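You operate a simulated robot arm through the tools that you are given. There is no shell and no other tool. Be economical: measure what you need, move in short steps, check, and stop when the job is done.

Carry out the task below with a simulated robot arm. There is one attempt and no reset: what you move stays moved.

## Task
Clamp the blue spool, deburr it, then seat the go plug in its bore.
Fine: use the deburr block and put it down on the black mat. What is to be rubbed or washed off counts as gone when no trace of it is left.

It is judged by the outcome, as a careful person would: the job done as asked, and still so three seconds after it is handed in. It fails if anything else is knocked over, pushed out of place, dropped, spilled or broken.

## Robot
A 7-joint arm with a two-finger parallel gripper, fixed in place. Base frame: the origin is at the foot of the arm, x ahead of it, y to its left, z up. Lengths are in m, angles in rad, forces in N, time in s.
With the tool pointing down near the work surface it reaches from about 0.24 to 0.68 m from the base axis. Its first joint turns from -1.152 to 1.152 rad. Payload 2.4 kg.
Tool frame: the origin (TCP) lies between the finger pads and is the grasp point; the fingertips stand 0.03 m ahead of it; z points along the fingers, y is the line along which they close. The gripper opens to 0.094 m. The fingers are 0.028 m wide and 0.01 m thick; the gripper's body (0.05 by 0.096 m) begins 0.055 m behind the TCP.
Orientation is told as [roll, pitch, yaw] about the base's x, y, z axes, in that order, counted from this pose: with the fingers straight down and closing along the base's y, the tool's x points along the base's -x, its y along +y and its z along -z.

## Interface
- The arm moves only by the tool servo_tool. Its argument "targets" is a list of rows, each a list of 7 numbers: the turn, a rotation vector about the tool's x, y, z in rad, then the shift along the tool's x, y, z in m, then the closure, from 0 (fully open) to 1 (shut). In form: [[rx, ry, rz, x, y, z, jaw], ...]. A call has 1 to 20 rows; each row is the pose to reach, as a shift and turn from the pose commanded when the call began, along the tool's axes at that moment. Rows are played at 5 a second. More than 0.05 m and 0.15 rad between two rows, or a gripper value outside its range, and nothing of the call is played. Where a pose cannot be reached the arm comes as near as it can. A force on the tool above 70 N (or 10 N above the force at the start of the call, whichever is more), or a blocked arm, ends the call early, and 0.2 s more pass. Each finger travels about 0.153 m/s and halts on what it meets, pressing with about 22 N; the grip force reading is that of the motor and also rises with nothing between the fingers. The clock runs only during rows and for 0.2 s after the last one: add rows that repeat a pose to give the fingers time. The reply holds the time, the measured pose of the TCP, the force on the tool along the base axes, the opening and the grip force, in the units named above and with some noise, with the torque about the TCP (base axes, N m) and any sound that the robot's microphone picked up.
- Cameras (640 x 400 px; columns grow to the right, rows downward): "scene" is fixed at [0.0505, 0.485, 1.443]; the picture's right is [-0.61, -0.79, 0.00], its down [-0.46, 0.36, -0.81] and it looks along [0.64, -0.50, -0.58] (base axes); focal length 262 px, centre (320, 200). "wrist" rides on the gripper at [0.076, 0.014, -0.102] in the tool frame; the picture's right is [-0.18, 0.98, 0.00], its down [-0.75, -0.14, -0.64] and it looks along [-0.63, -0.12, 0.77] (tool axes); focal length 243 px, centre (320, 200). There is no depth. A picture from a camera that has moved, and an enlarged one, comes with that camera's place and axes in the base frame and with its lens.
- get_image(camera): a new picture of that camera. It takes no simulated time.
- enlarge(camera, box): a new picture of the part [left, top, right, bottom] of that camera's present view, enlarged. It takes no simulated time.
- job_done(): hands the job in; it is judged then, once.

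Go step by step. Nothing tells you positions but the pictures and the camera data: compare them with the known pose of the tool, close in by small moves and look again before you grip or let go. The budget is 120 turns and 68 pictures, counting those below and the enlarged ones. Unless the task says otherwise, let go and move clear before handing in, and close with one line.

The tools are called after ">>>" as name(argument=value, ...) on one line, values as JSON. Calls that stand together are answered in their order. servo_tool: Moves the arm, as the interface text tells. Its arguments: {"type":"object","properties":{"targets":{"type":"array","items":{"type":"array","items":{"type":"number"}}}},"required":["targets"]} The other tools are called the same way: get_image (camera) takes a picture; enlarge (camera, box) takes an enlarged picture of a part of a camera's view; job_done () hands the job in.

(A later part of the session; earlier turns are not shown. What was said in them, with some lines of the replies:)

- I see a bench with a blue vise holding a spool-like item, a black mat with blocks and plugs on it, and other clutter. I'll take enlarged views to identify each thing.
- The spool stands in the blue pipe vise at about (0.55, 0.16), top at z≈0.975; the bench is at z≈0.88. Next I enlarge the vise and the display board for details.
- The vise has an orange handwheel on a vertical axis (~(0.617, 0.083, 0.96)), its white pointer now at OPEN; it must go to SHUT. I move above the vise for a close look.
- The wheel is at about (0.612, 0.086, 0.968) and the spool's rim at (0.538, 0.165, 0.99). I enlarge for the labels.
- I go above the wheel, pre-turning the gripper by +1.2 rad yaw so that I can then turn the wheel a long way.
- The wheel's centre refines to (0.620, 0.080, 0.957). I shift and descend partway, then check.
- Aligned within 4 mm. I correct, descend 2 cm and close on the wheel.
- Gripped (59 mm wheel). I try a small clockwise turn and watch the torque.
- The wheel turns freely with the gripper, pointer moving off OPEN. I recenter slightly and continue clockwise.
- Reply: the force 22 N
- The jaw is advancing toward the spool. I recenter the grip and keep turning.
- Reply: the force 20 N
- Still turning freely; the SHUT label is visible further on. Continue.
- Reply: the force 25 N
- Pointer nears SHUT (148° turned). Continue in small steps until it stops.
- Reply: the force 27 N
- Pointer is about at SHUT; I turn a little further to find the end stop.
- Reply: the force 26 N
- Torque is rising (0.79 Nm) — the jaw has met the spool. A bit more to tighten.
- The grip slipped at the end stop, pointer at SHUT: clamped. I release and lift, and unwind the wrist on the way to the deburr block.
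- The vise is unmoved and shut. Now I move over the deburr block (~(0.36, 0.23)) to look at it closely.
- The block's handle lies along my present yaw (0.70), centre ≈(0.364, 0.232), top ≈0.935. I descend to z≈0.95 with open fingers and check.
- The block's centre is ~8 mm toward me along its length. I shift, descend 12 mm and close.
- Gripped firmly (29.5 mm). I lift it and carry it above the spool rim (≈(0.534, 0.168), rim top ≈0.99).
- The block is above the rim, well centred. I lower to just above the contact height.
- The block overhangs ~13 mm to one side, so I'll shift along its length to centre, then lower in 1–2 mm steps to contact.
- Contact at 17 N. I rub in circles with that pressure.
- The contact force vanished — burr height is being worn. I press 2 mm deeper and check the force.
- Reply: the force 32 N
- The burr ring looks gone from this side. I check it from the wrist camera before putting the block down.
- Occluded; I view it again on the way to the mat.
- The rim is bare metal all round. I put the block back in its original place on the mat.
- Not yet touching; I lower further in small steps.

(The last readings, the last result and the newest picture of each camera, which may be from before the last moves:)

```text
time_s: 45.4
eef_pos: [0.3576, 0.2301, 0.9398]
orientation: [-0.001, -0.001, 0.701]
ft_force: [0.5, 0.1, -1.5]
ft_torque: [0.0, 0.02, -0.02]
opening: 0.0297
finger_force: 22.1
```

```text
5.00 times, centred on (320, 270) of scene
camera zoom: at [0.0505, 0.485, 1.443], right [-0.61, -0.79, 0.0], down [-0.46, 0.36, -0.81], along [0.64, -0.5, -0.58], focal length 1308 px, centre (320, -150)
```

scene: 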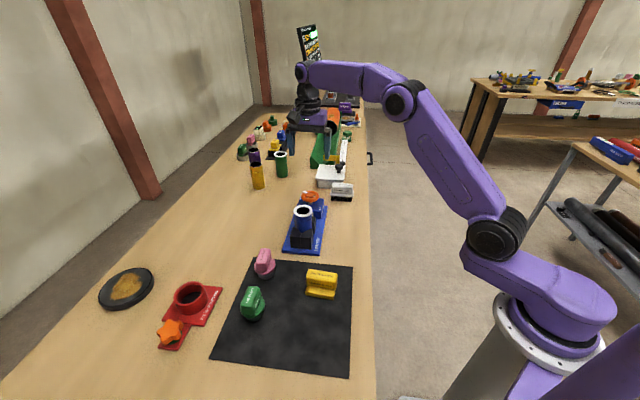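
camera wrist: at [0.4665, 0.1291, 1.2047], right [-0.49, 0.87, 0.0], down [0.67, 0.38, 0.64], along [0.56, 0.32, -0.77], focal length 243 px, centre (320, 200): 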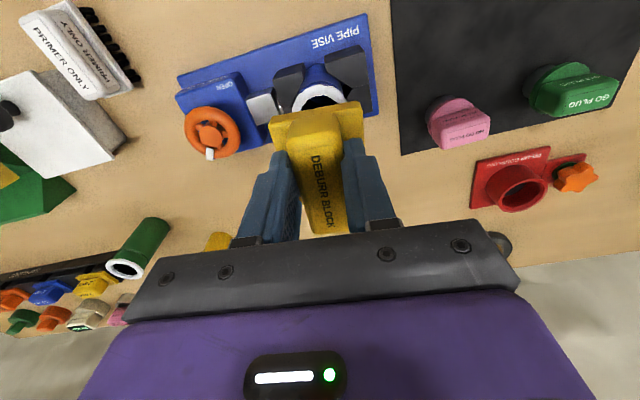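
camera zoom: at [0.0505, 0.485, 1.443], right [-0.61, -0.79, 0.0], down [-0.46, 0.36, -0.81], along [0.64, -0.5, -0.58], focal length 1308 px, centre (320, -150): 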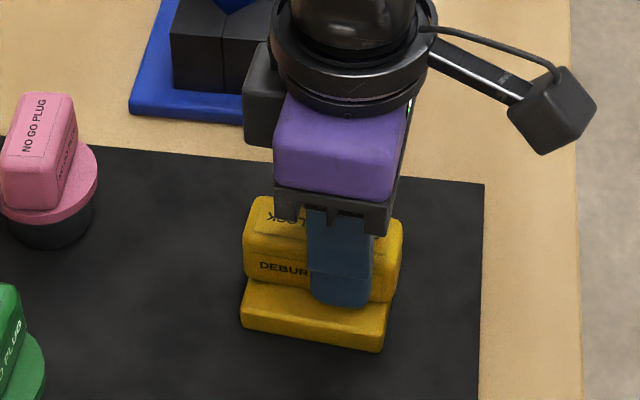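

Nearly down (the block slid up a little in the grip while rubbing). Lower further by feel.

>>> servo_tool(targets=[[0, 0, 0, 0, 0, 0.001, 0.9], [0, 0, 0, 0, 0, 0.002, 0.9], [0, 0, 0, 0, 0, 0.002, 0.9]])

```text
time_s: 46.2
eef_pos: [0.3576, 0.232, 0.9375]
orientation: [0.0, -0.003, 0.701]
ft_force: [-3.6, -1.1, 22.5]
ft_torque: [-0.23, 0.34, 0.04]
opening: 0.0294
finger_force: 22.1
```

Down on the mat. I ease off, release, lift, and move above the green GO PLUG (~(0.407, 0.394)).

>>> servo_tool(targets=[[0, 0, 0, 0, 0, -0.0012, 0.9], [0, 0, 0, 0, 0, -0.0012, 0.5], [0, 0, 0, 0, 0, -0.0012, 0.2], [0, 0, 0, 0, 0, -0.0012, 0.0], [0, 0, 0, 0, 0, -0.0012, 0.0], [0, 0, 0, 0, 0, -0.03, 0.0], [0, 0, 0, 0, 0, -0.07, 0.0], [0, 0, 0, 0, 0, -0.11, 0.0], [0, 0, 0, 0, 0, -0.15, 0.0], [0, 0, 0, -0.03, 0.02, -0.155, 0.0], [0, 0, 0, -0.06, 0.04, -0.155, 0.0], [0, 0, 0, -0.09, 0.06, -0.155, 0.0], [0, 0, 0, -0.12, 0.08, -0.155, 0.0], [0, 0, 0, -0.1426, 0.0917, -0.155, 0.0], [0, 0, 0, -0.1426, 0.0917, -0.155, 0.0]])

>>> get_image(camera="wrist")

>>> enlarge(camera="scene", box=[220, 230, 360, 330])

```text
time_s: 49.4
eef_pos: [0.407, 0.3928, 1.0908]
orientation: [0.0, 0.0, 0.7]
ft_force: [-1.2, -0.6, 0.0]
ft_torque: [-0.01, 0.01, -0.02]
opening: 0.0937
finger_force: 0.0
```

```text
29 pictures are left
camera wrist: at [0.3401, 0.3547, 1.1939], right [-0.49, 0.87, 0.0], down [0.67, 0.38, 0.64], along [0.56, 0.32, -0.77], focal length 243 px, centre (320, 200)
```

wrist: 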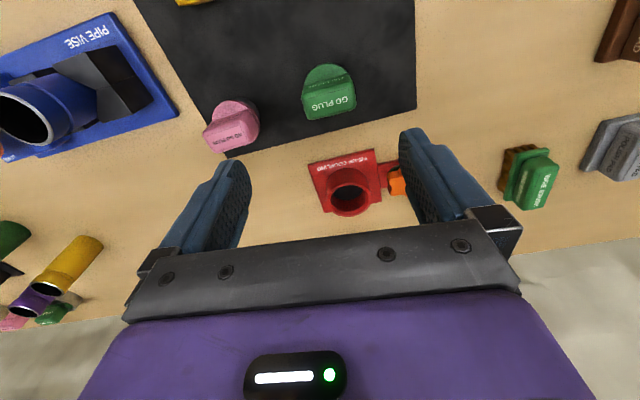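

```text
4.00 times, centred on (290, 280) of scene
camera zoom: at [0.0505, 0.485, 1.443], right [-0.61, -0.79, 0.0], down [-0.46, 0.36, -0.81], along [0.64, -0.5, -0.58], focal length 1046 px, centre (440, -120)
```

zoom: 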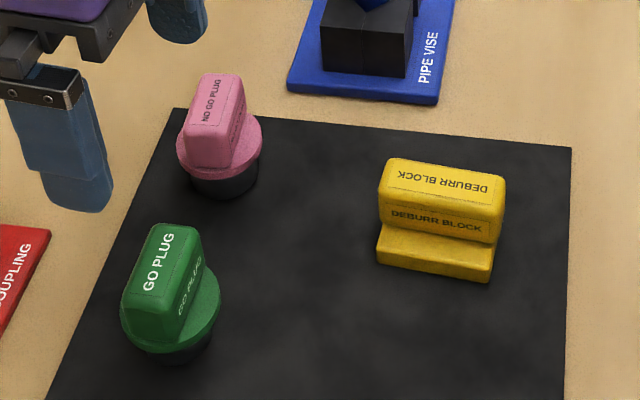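

The block stands well on the mat. The GO PLUG's handle runs at ~133°, so I rotate to yaw −0.82 above it and look again.

>>> servo_tool(targets=[[0, 0, 0.14, 0.0024, 0.0112, 0, 0], [0, 0, 0.28, 0.0024, 0.0112, 0, 0], [0, 0, 0.42, 0.0024, 0.0112, 0, 0], [0, 0, 0.56, 0.0024, 0.0112, 0, 0], [0, 0, 0.7, 0.0024, 0.0112, 0, 0], [0, 0, 0.84, 0.0024, 0.0112, 0, 0], [0, 0, 0.98, 0.0024, 0.0112, 0, 0], [0, 0, 1.12, 0.0024, 0.0112, 0, 0], [0, 0, 1.26, 0.0024, 0.0112, 0, 0], [0, 0, 1.4, 0.0024, 0.0112, 0, 0], [0, 0, 1.52, 0.0024, 0.0112, 0, 0], [0, 0, 1.52, 0.0024, 0.0112, 0, 0]])

>>> get_image(camera="wrist")

```text
time_s: 52.0
eef_pos: [0.3981, 0.3998, 1.0917]
orientation: [-0.001, 0.0, -0.823]
ft_force: [-0.3, 0.5, -0.7]
ft_torque: [0.05, 0.03, 0.02]
opening: 0.0937
finger_force: 0.1
```

```text
27 pictures are left
camera wrist: at [0.3566, 0.4658, 1.1945], right [0.85, 0.53, 0.0], down [0.41, -0.65, 0.64], along [0.34, -0.54, -0.77], focal length 243 px, centre (320, 200)
```

wrist: 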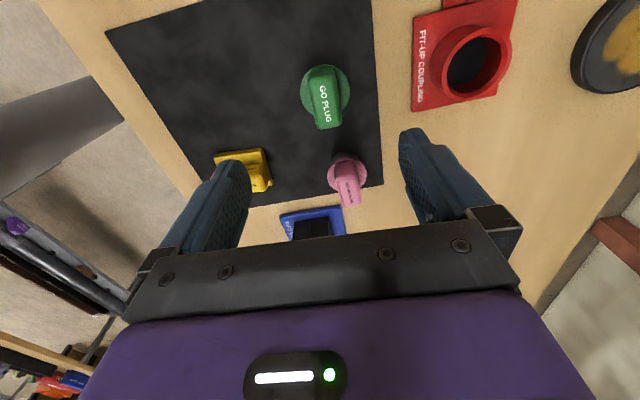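

Handle centre ≈(0.400, 0.403, 0.965), direction ≈ −0.90 rad. I adjust and descend to just above it.

>>> servo_tool(targets=[[0, 0, 0.08, 0.001, 0.0036, 0.02, 0], [0, 0, 0.08, 0.001, 0.0036, 0.05, 0], [0, 0, 0.08, 0.001, 0.0036, 0.08, 0], [0, 0, 0.08, 0.001, 0.0036, 0.095, 0], [0, 0, 0.08, 0.001, 0.0036, 0.095, 0]])

>>> get_image(camera="wrist")

>>> enlarge(camera="scene", box=[220, 240, 300, 330])

```text
time_s: 53.2
eef_pos: [0.3999, 0.404, 0.998]
orientation: [0.001, 0.001, -0.901]
ft_force: [0.7, -0.6, -0.2]
ft_torque: [0.02, 0.04, -0.01]
opening: 0.0941
finger_force: 0.1
```

```text
26 pictures are left
camera wrist: at [0.3634, 0.4725, 1.0992], right [0.88, 0.47, 0.0], down [0.36, -0.68, 0.64], along [0.3, -0.57, -0.77], focal length 243 px, centre (320, 200)
```

wrist: 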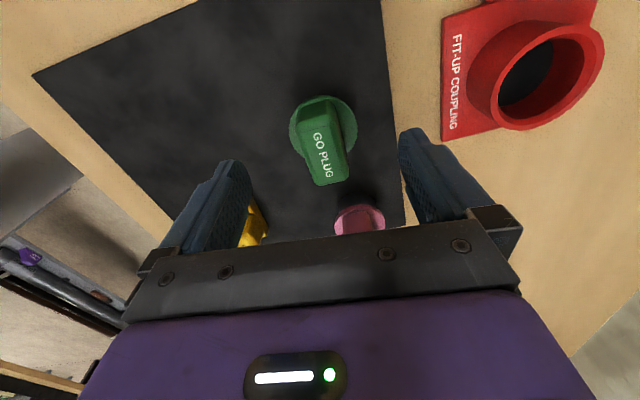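

```text
4.44 times, centred on (260, 285) of scene
camera zoom: at [0.0505, 0.485, 1.443], right [-0.61, -0.79, 0.0], down [-0.46, 0.36, -0.81], along [0.64, -0.5, -0.58], focal length 1163 px, centre (587, -178)
```

zoom: 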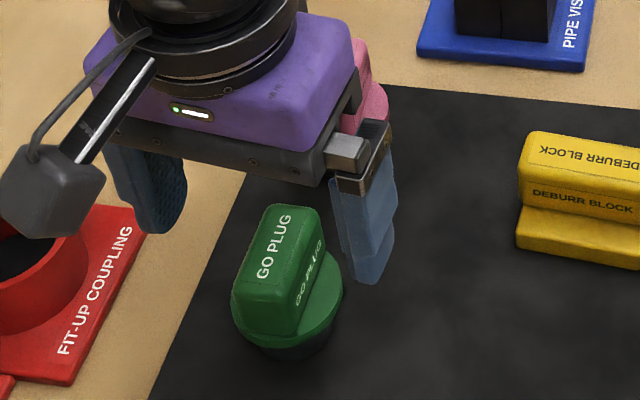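

Good alignment; I shift 4 mm along the handle, narrow the fingers, and descend to z≈0.971, then close.

>>> servo_tool(targets=[[0, 0, 0, 0.004, 0.0015, 0.005, 0.3], [0, 0, 0, 0.004, 0.0015, 0.018, 0.3], [0, 0, 0, 0.004, 0.0015, 0.027, 0.3], [0, 0, 0, 0.004, 0.0015, 0.027, 0.5], [0, 0, 0, 0.004, 0.0015, 0.027, 0.7], [0, 0, 0, 0.004, 0.0015, 0.027, 0.9], [0, 0, 0, 0.004, 0.0015, 0.027, 0.9]])

>>> get_image(camera="wrist")

>>> enlarge(camera="scene", box=[220, 240, 300, 330])

```text
time_s: 54.8
eef_pos: [0.3977, 0.4068, 0.9701]
orientation: [0.002, 0.0, -0.899]
ft_force: [0.5, -0.8, -0.4]
ft_torque: [0.01, -0.02, -0.01]
opening: 0.0278
finger_force: 21.9
```

```text
24 pictures are left
camera wrist: at [0.3627, 0.4763, 1.0726], right [0.88, 0.47, 0.0], down [0.36, -0.68, 0.64], along [0.3, -0.57, -0.77], focal length 243 px, centre (320, 200)
```

wrist: 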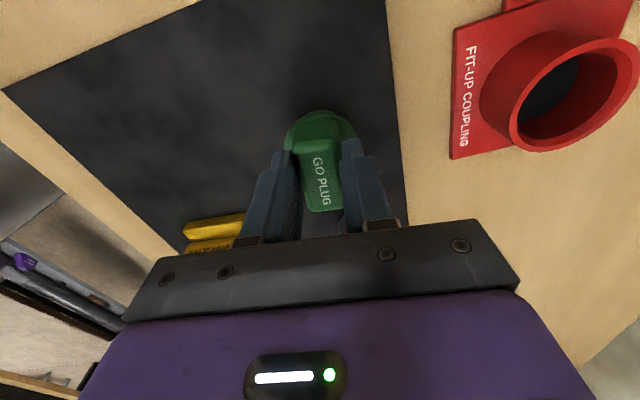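

```text
4.44 times, centred on (260, 285) of scene
camera zoom: at [0.0505, 0.485, 1.443], right [-0.61, -0.79, 0.0], down [-0.46, 0.36, -0.81], along [0.64, -0.5, -0.58], focal length 1163 px, centre (587, -178)
```

zoom: 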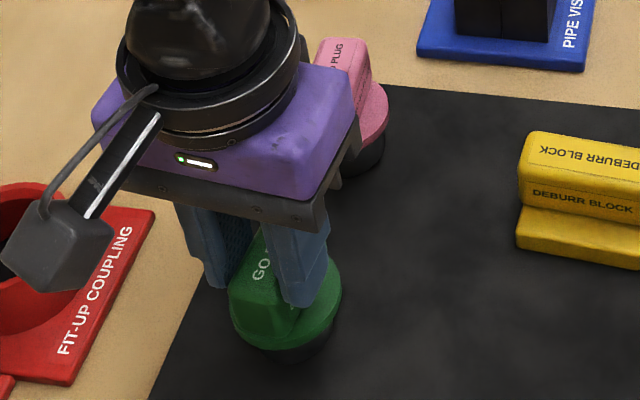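

Gripped (28 mm). I lift and carry it above the bore.

>>> servo_tool(targets=[[0, 0, 0, 0, 0, -0.03, 0.9], [0, 0, 0, 0, 0, -0.07, 0.9], [0, 0, 0, 0, 0, -0.11, 0.9], [0, 0, 0, 0, 0, -0.15, 0.9], [0, 0, 0, -0.04, -0.006, -0.155, 0.9], [0, 0, 0, -0.08, -0.012, -0.155, 0.9], [0, 0, 0, -0.12, -0.018, -0.155, 0.9], [0, 0, 0, -0.16, -0.024, -0.155, 0.9], [0, 0, 0, -0.2, -0.03, -0.155, 0.9], [0, 0, 0, -0.24, -0.036, -0.155, 0.9], [0, 0, 0, -0.272, -0.0395, -0.155, 0.9], [0, 0, 0, -0.272, -0.0395, -0.155, 0.9]])

>>> enlarge(camera="scene", box=[260, 150, 360, 250])

>>> enlarge(camera="wrist", box=[220, 40, 420, 240])

```text
time_s: 57.4
eef_pos: [0.5367, 0.1696, 1.124]
orientation: [-0.001, 0.001, -0.901]
ft_force: [-0.1, 0.1, -1.2]
ft_torque: [0.03, -0.02, -0.03]
opening: 0.0276
finger_force: 22.3
```

```text
4.00 times, centred on (310, 200) of scene
camera zoom: at [0.0506, 0.485, 1.443], right [-0.61, -0.79, 0.0], down [-0.46, 0.36, -0.81], along [0.64, -0.5, -0.58], focal length 1046 px, centre (360, 200)
```

zoom: 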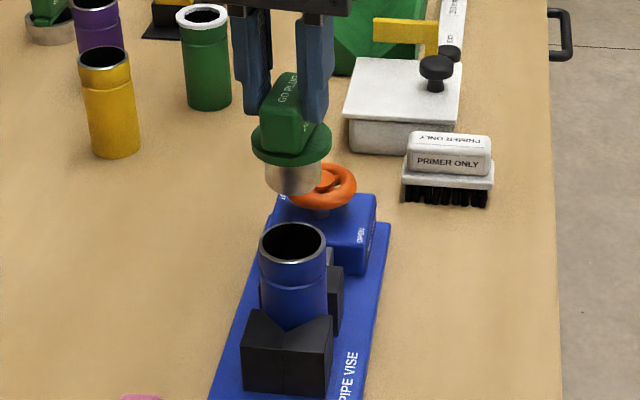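

```text
2.00 times, centred on (320, 140) of wrist
camera zoom: at [0.5012, 0.2381, 1.2267], right [0.88, 0.47, 0.0], down [0.36, -0.68, 0.64], along [0.3, -0.57, -0.77], focal length 485 px, centre (320, 320)
```

zoom: 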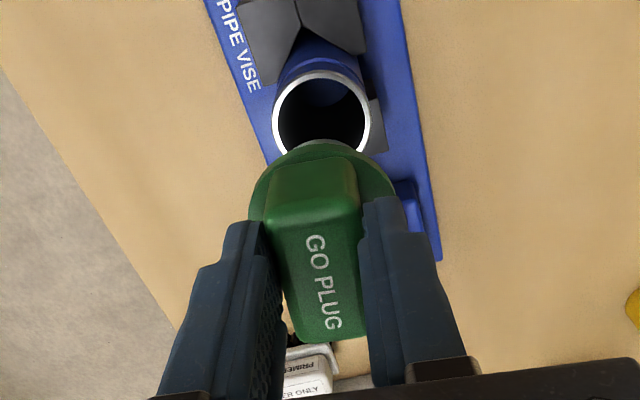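

The plug is above the bore, needing roughly a 5 mm correction. I shift, lower to just above the rim, and re-measure.

>>> servo_tool(targets=[[0, 0, 0, -0.005, 0, 0.01, 0.9], [0, 0, 0, -0.005, 0, 0.025, 0.9], [0, 0, 0, -0.005, 0, 0.04, 0.9], [0, 0, 0, -0.005, 0, 0.04, 0.9]])

>>> enlarge(camera="scene", box=[275, 170, 335, 230])

>>> enlarge(camera="wrist", box=[250, 60, 400, 200])

```text
time_s: 58.4
eef_pos: [0.5403, 0.1661, 1.0855]
orientation: [-0.001, 0.0, -0.9]
ft_force: [-0.1, -0.1, -2.0]
ft_torque: [0.0, 0.0, -0.02]
opening: 0.0274
finger_force: 21.7
```

```text
6.67 times, centred on (305, 200) of scene
camera zoom: at [0.0505, 0.485, 1.443], right [-0.61, -0.79, 0.0], down [-0.46, 0.36, -0.81], along [0.64, -0.5, -0.58], focal length 1744 px, centre (420, 200)
```

zoom: 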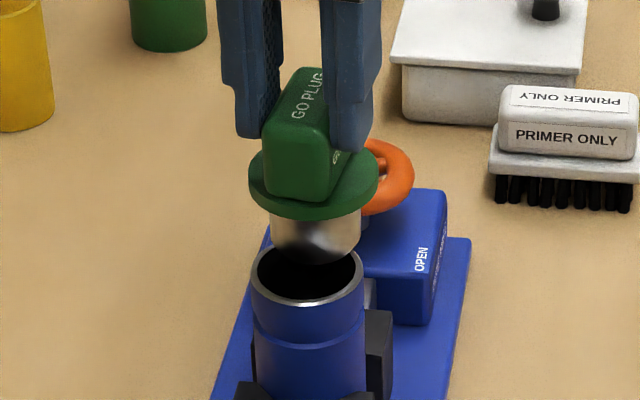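

```text
2.86 times, centred on (325, 130) of wrist
camera zoom: at [0.504, 0.2345, 1.187], right [0.88, 0.47, 0.0], down [0.36, -0.68, 0.64], along [0.3, -0.57, -0.77], focal length 693 px, centre (306, 400)
```

zoom: 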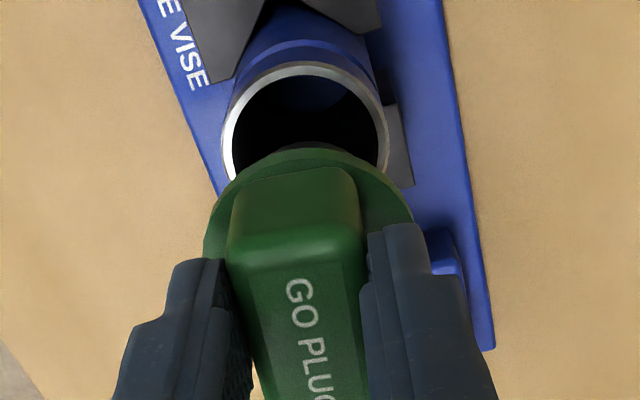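

The two views disagree about depth, so I rotate the tool (about −66°) so the wrist and scene cameras look at right angles, making side-to-side measurements reliable.

>>> servo_tool(targets=[[0, 0, 0.14, 0, 0, -0.005, 0.9], [0, 0, 0.28, 0, 0, -0.005, 0.9], [0, 0, 0.42, 0, 0, -0.005, 0.9], [0, 0, 0.56, 0, 0, -0.005, 0.9], [0, 0, 0.7, 0, 0, -0.005, 0.9], [0, 0, 0.84, 0, 0, -0.005, 0.9], [0, 0, 0.98, 0, 0, -0.005, 0.9], [0, 0, 1.1, 0, 0, -0.005, 0.9], [0, 0, 1.15, 0, 0, -0.003, 0.9], [0, 0, 1.15, 0, 0, 0, 0.9]])

>>> enlarge(camera="scene", box=[275, 170, 335, 230])

>>> enlarge(camera="wrist", box=[250, 60, 400, 200])

```text
time_s: 60.6
eef_pos: [0.5399, 0.1655, 1.0848]
orientation: [0.001, 0.0, -2.052]
ft_force: [-0.8, 0.4, -1.8]
ft_torque: [0.0, -0.02, 0.0]
opening: 0.0274
finger_force: 22.0
```

```text
6.67 times, centred on (305, 200) of scene
camera zoom: at [0.0505, 0.485, 1.443], right [-0.61, -0.79, 0.0], down [-0.46, 0.36, -0.81], along [0.64, -0.5, -0.58], focal length 1744 px, centre (420, 200)
```

zoom: 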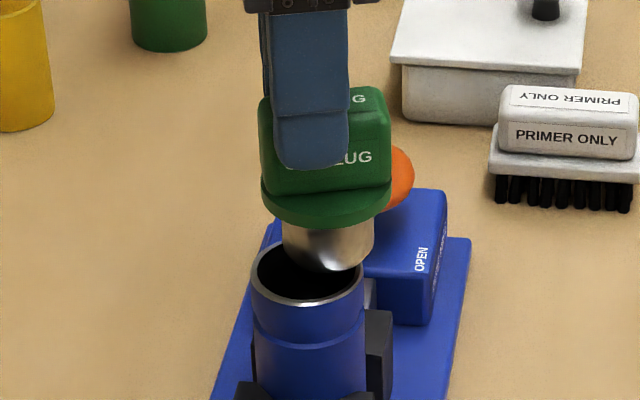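

```text
2.86 times, centred on (325, 130) of wrist
camera zoom: at [0.5878, 0.2269, 1.1873], right [0.79, -0.62, 0.0], down [-0.47, -0.6, 0.64], along [-0.4, -0.5, -0.77], focal length 693 px, centre (306, 400)
```

zoom: 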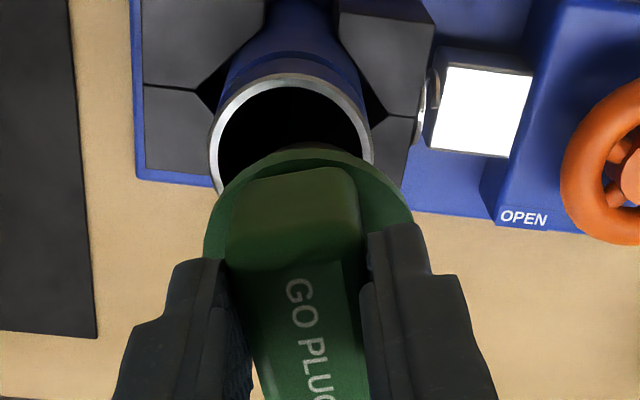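

At right angles I read: plug off by ~9.5 mm in the scene's sideways direction and ~4.7 mm in the wrist's. I correct by (+2, +10) mm and re-check.

>>> servo_tool(targets=[[0, 0, 0, 0.005, -0.0015, 0, 0.9], [0, 0, 0, 0.0102, -0.0029, 0, 0.9], [0, 0, 0, 0.0102, -0.0029, 0.004, 0.9], [0, 0, 0, 0.0102, -0.0029, 0.004, 0.9]])

>>> enlarge(camera="scene", box=[275, 170, 335, 230])

>>> enlarge(camera="wrist", box=[250, 60, 400, 200])

```text
time_s: 61.6
eef_pos: [0.5415, 0.1768, 1.0812]
orientation: [0.001, 0.001, -2.052]
ft_force: [0.4, -1.1, -1.1]
ft_torque: [0.01, -0.01, 0.01]
opening: 0.0273
finger_force: 22.0
```

```text
6.67 times, centred on (305, 200) of scene
camera zoom: at [0.0505, 0.485, 1.443], right [-0.61, -0.79, 0.0], down [-0.46, 0.36, -0.81], along [0.64, -0.5, -0.58], focal length 1744 px, centre (420, 200)
```

zoom: 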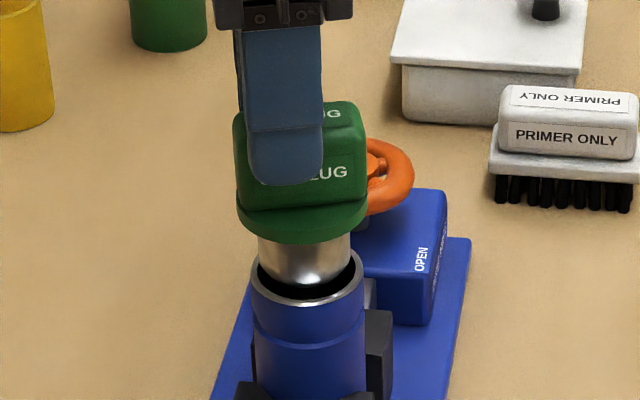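

```text
2.86 times, centred on (325, 130) of wrist
camera zoom: at [0.5898, 0.2378, 1.1834], right [0.79, -0.62, 0.0], down [-0.47, -0.6, 0.64], along [-0.4, -0.51, -0.77], focal length 693 px, centre (306, 400)
```

zoom: 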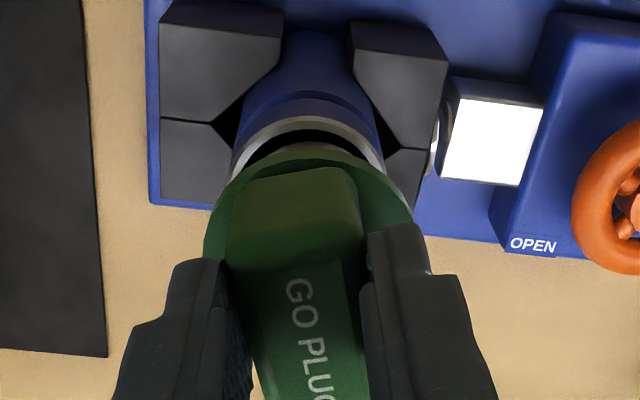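

Aligned within ~1 mm in both views. I descend slowly, watching forces.

>>> servo_tool(targets=[[0, 0, 0, -0.0007, 0, 0.003, 0.9], [0, 0, 0, -0.0007, 0, 0.006, 0.9], [0, 0, 0, -0.0007, 0, 0.009, 0.9], [0, 0, 0, -0.0007, 0, 0.012, 0.9], [0, 0, 0, -0.0007, 0, 0.012, 0.9]])

```text
time_s: 62.8
eef_pos: [0.5424, 0.176, 1.0703]
orientation: [0.001, 0.0, -2.051]
ft_force: [0.5, 0.9, -1.5]
ft_torque: [0.07, -0.01, -0.01]
opening: 0.0275
finger_force: 21.8
```

>>> servo_tool(targets=[[0, 0, 0, 0, 0, 0.003, 0.9], [0, 0, 0, 0, 0, 0.006, 0.9], [0, 0, 0, 0, 0, 0.006, 0.9]])

>>> enlarge(camera="scene", box=[275, 170, 335, 230])

```text
time_s: 63.6
eef_pos: [0.5411, 0.1753, 1.0646]
orientation: [-0.001, -0.001, -2.051]
ft_force: [0.7, 0.9, -3.1]
ft_torque: [-0.01, 0.01, 0.02]
opening: 0.0273
finger_force: 22.2
```

```text
6.67 times, centred on (305, 200) of scene
camera zoom: at [0.0505, 0.485, 1.443], right [-0.61, -0.79, 0.0], down [-0.46, 0.36, -0.81], along [0.64, -0.5, -0.58], focal length 1744 px, centre (420, 200)
```

zoom: 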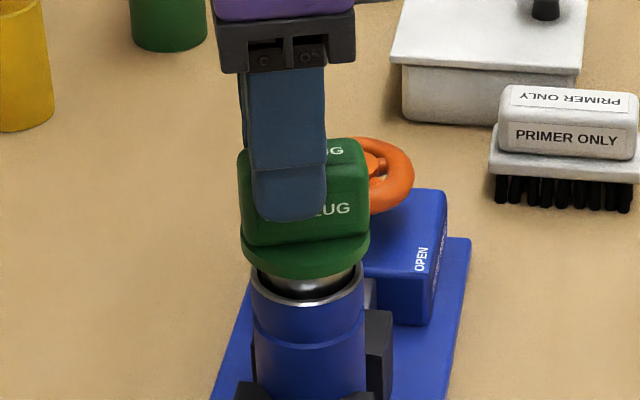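

The plug is entering the bore freely. I continue down until the flange seats.

>>> servo_tool(targets=[[0, 0, 0, 0, 0, 0.003, 0.9], [0, 0, 0, 0, 0, 0.006, 0.9], [0, 0, 0, 0, 0, 0.008, 0.9], [0, 0, 0, 0, 0, 0.008, 0.9]])

```text
time_s: 64.6
eef_pos: [0.5421, 0.1752, 1.0552]
orientation: [-0.001, 0.002, -2.051]
ft_force: [0.0, 0.7, -1.4]
ft_torque: [0.01, -0.01, 0.01]
opening: 0.0274
finger_force: 22.2
```

>>> servo_tool(targets=[[0, 0, 0, 0, 0, 0.002, 0.9], [0, 0, 0, 0, 0, 0.004, 0.9], [0, 0, 0, 0, 0, 0.004, 0.9]])

>>> enlarge(camera="scene", box=[275, 170, 335, 230])

```text
time_s: 65.4
eef_pos: [0.5423, 0.1755, 1.0524]
orientation: [0.001, -0.003, -2.051]
ft_force: [-0.7, 0.0, -2.9]
ft_torque: [0.06, 0.0, -0.01]
opening: 0.0275
finger_force: 22.1
```

```text
6.67 times, centred on (305, 200) of scene
camera zoom: at [0.0505, 0.485, 1.443], right [-0.61, -0.79, 0.0], down [-0.46, 0.36, -0.81], along [0.64, -0.5, -0.58], focal length 1744 px, centre (420, 200)
```

zoom: 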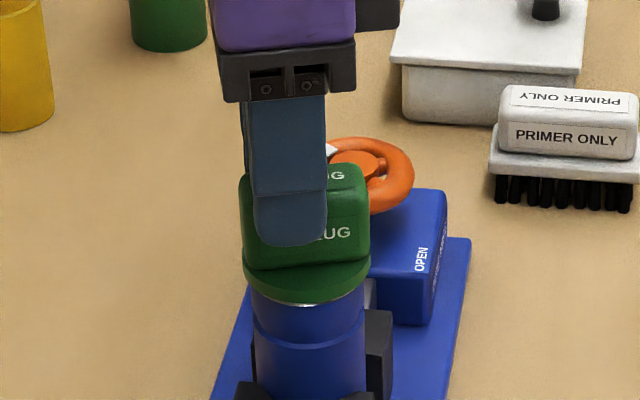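

Almost seated; only a few millimetres of gap are left. I go on in 1 mm steps to contact.

>>> servo_tool(targets=[[0, 0, 0, 0, 0, 0.001, 0.9], [0, 0, 0, 0, 0, 0.002, 0.9], [0, 0, 0, 0, 0, 0.003, 0.9], [0, 0, 0, 0, 0, 0.003, 0.9]])

```text
time_s: 66.4
eef_pos: [0.5421, 0.1755, 1.0504]
orientation: [0.002, 0.003, -2.049]
ft_force: [-0.4, -0.7, 3.5]
ft_torque: [-0.14, 0.19, -0.02]
opening: 0.0274
finger_force: 21.2
```

>>> servo_tool(targets=[[0, 0, 0, 0, 0, 0.001, 0.9], [0, 0, 0, 0, 0, 0.0015, 0.9], [0, 0, 0, 0, 0, 0.0015, 0.9]])

>>> enlarge(camera="scene", box=[275, 170, 335, 230])

```text
time_s: 67.2
eef_pos: [0.5421, 0.1749, 1.048]
orientation: [0.003, 0.001, -2.052]
ft_force: [-3.0, -0.2, 16.4]
ft_torque: [0.08, 0.13, -0.01]
opening: 0.0275
finger_force: 22.0
```

```text
6.67 times, centred on (305, 200) of scene
camera zoom: at [0.0501, 0.4849, 1.4431], right [-0.61, -0.79, 0.0], down [-0.46, 0.36, -0.81], along [0.64, -0.5, -0.58], focal length 1744 px, centre (420, 200)
```

zoom: 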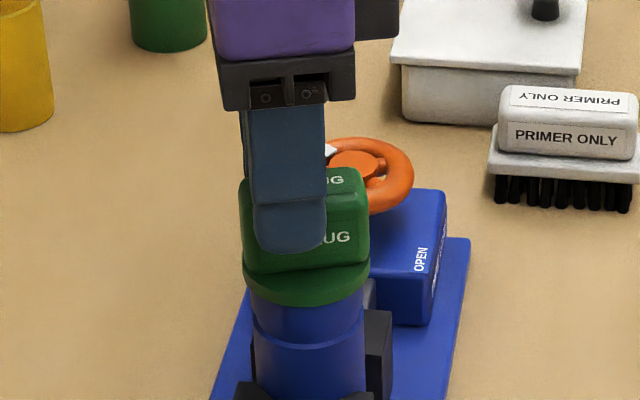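

The flange is on the rim with 16 N: seated. I release and move up clear.

>>> servo_tool(targets=[[0, 0, 0, 0, 0, -0.0008, 0.9], [0, 0, 0, 0, 0, -0.0008, 0.6], [0, 0, 0, 0, 0, -0.0008, 0.3], [0, 0, 0, 0, 0, -0.0008, 0.1], [0, 0, 0, 0, 0, -0.0008, 0.0], [0, 0, 0, 0, 0, -0.02, 0.0], [0, 0, 0, 0, 0, -0.05, 0.0], [0, 0, 0, 0, 0, -0.09, 0.0], [0, 0, 0, 0, 0, -0.13, 0.0], [0, 0, 0, 0.0, 0, -0.17, 0.0], [0, 0, 0, 0.0, 0, -0.17, 0.0]])

>>> enlarge(camera="scene", box=[260, 160, 350, 250])

>>> get_image(camera="scene")

>>> get_image(camera="wrist")

```text
time_s: 69.6
eef_pos: [0.5409, 0.175, 1.2171]
orientation: [-0.001, 0.0, -2.05]
ft_force: [0.3, -0.2, -0.9]
ft_torque: [0.05, -0.02, -0.01]
opening: 0.0939
finger_force: 0.0
```

```text
4.44 times, centred on (305, 205) of scene
camera zoom: at [0.0505, 0.485, 1.443], right [-0.61, -0.79, 0.0], down [-0.46, 0.36, -0.81], along [0.64, -0.5, -0.58], focal length 1163 px, centre (387, 178)
```

zoom: 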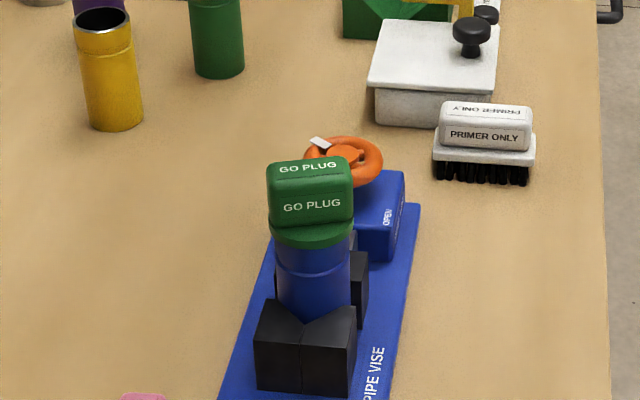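

```text
10 pictures are left
```

scene: 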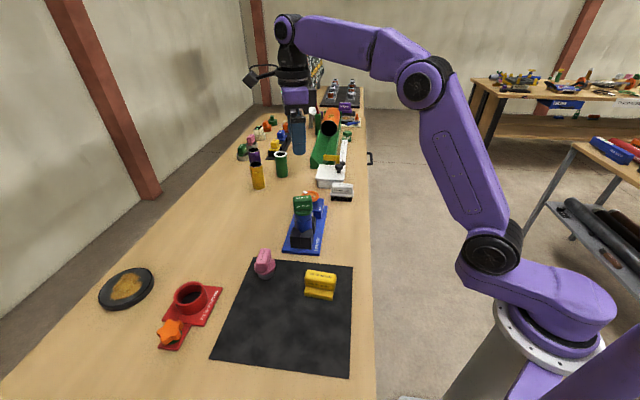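

```text
9 pictures are left
camera wrist: at [0.5894, 0.2369, 1.3205], right [0.79, -0.62, 0.0], down [-0.47, -0.6, 0.64], along [-0.4, -0.51, -0.77], focal length 243 px, centre (320, 200)
```

wrist: 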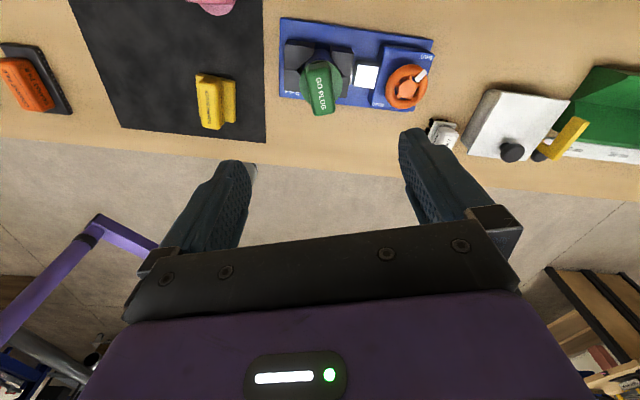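

The plug stands seated, the vise pointer is at SHUT, the deburr block is on the mat, and nothing else has moved. I hand in.

>>> job_done()

```text
The job is handed in.
```

I clamped the blue spool and deburred it until no trace of the burr was visible. The deburr block is back on the black mat, and the go plug is seated in the bore.
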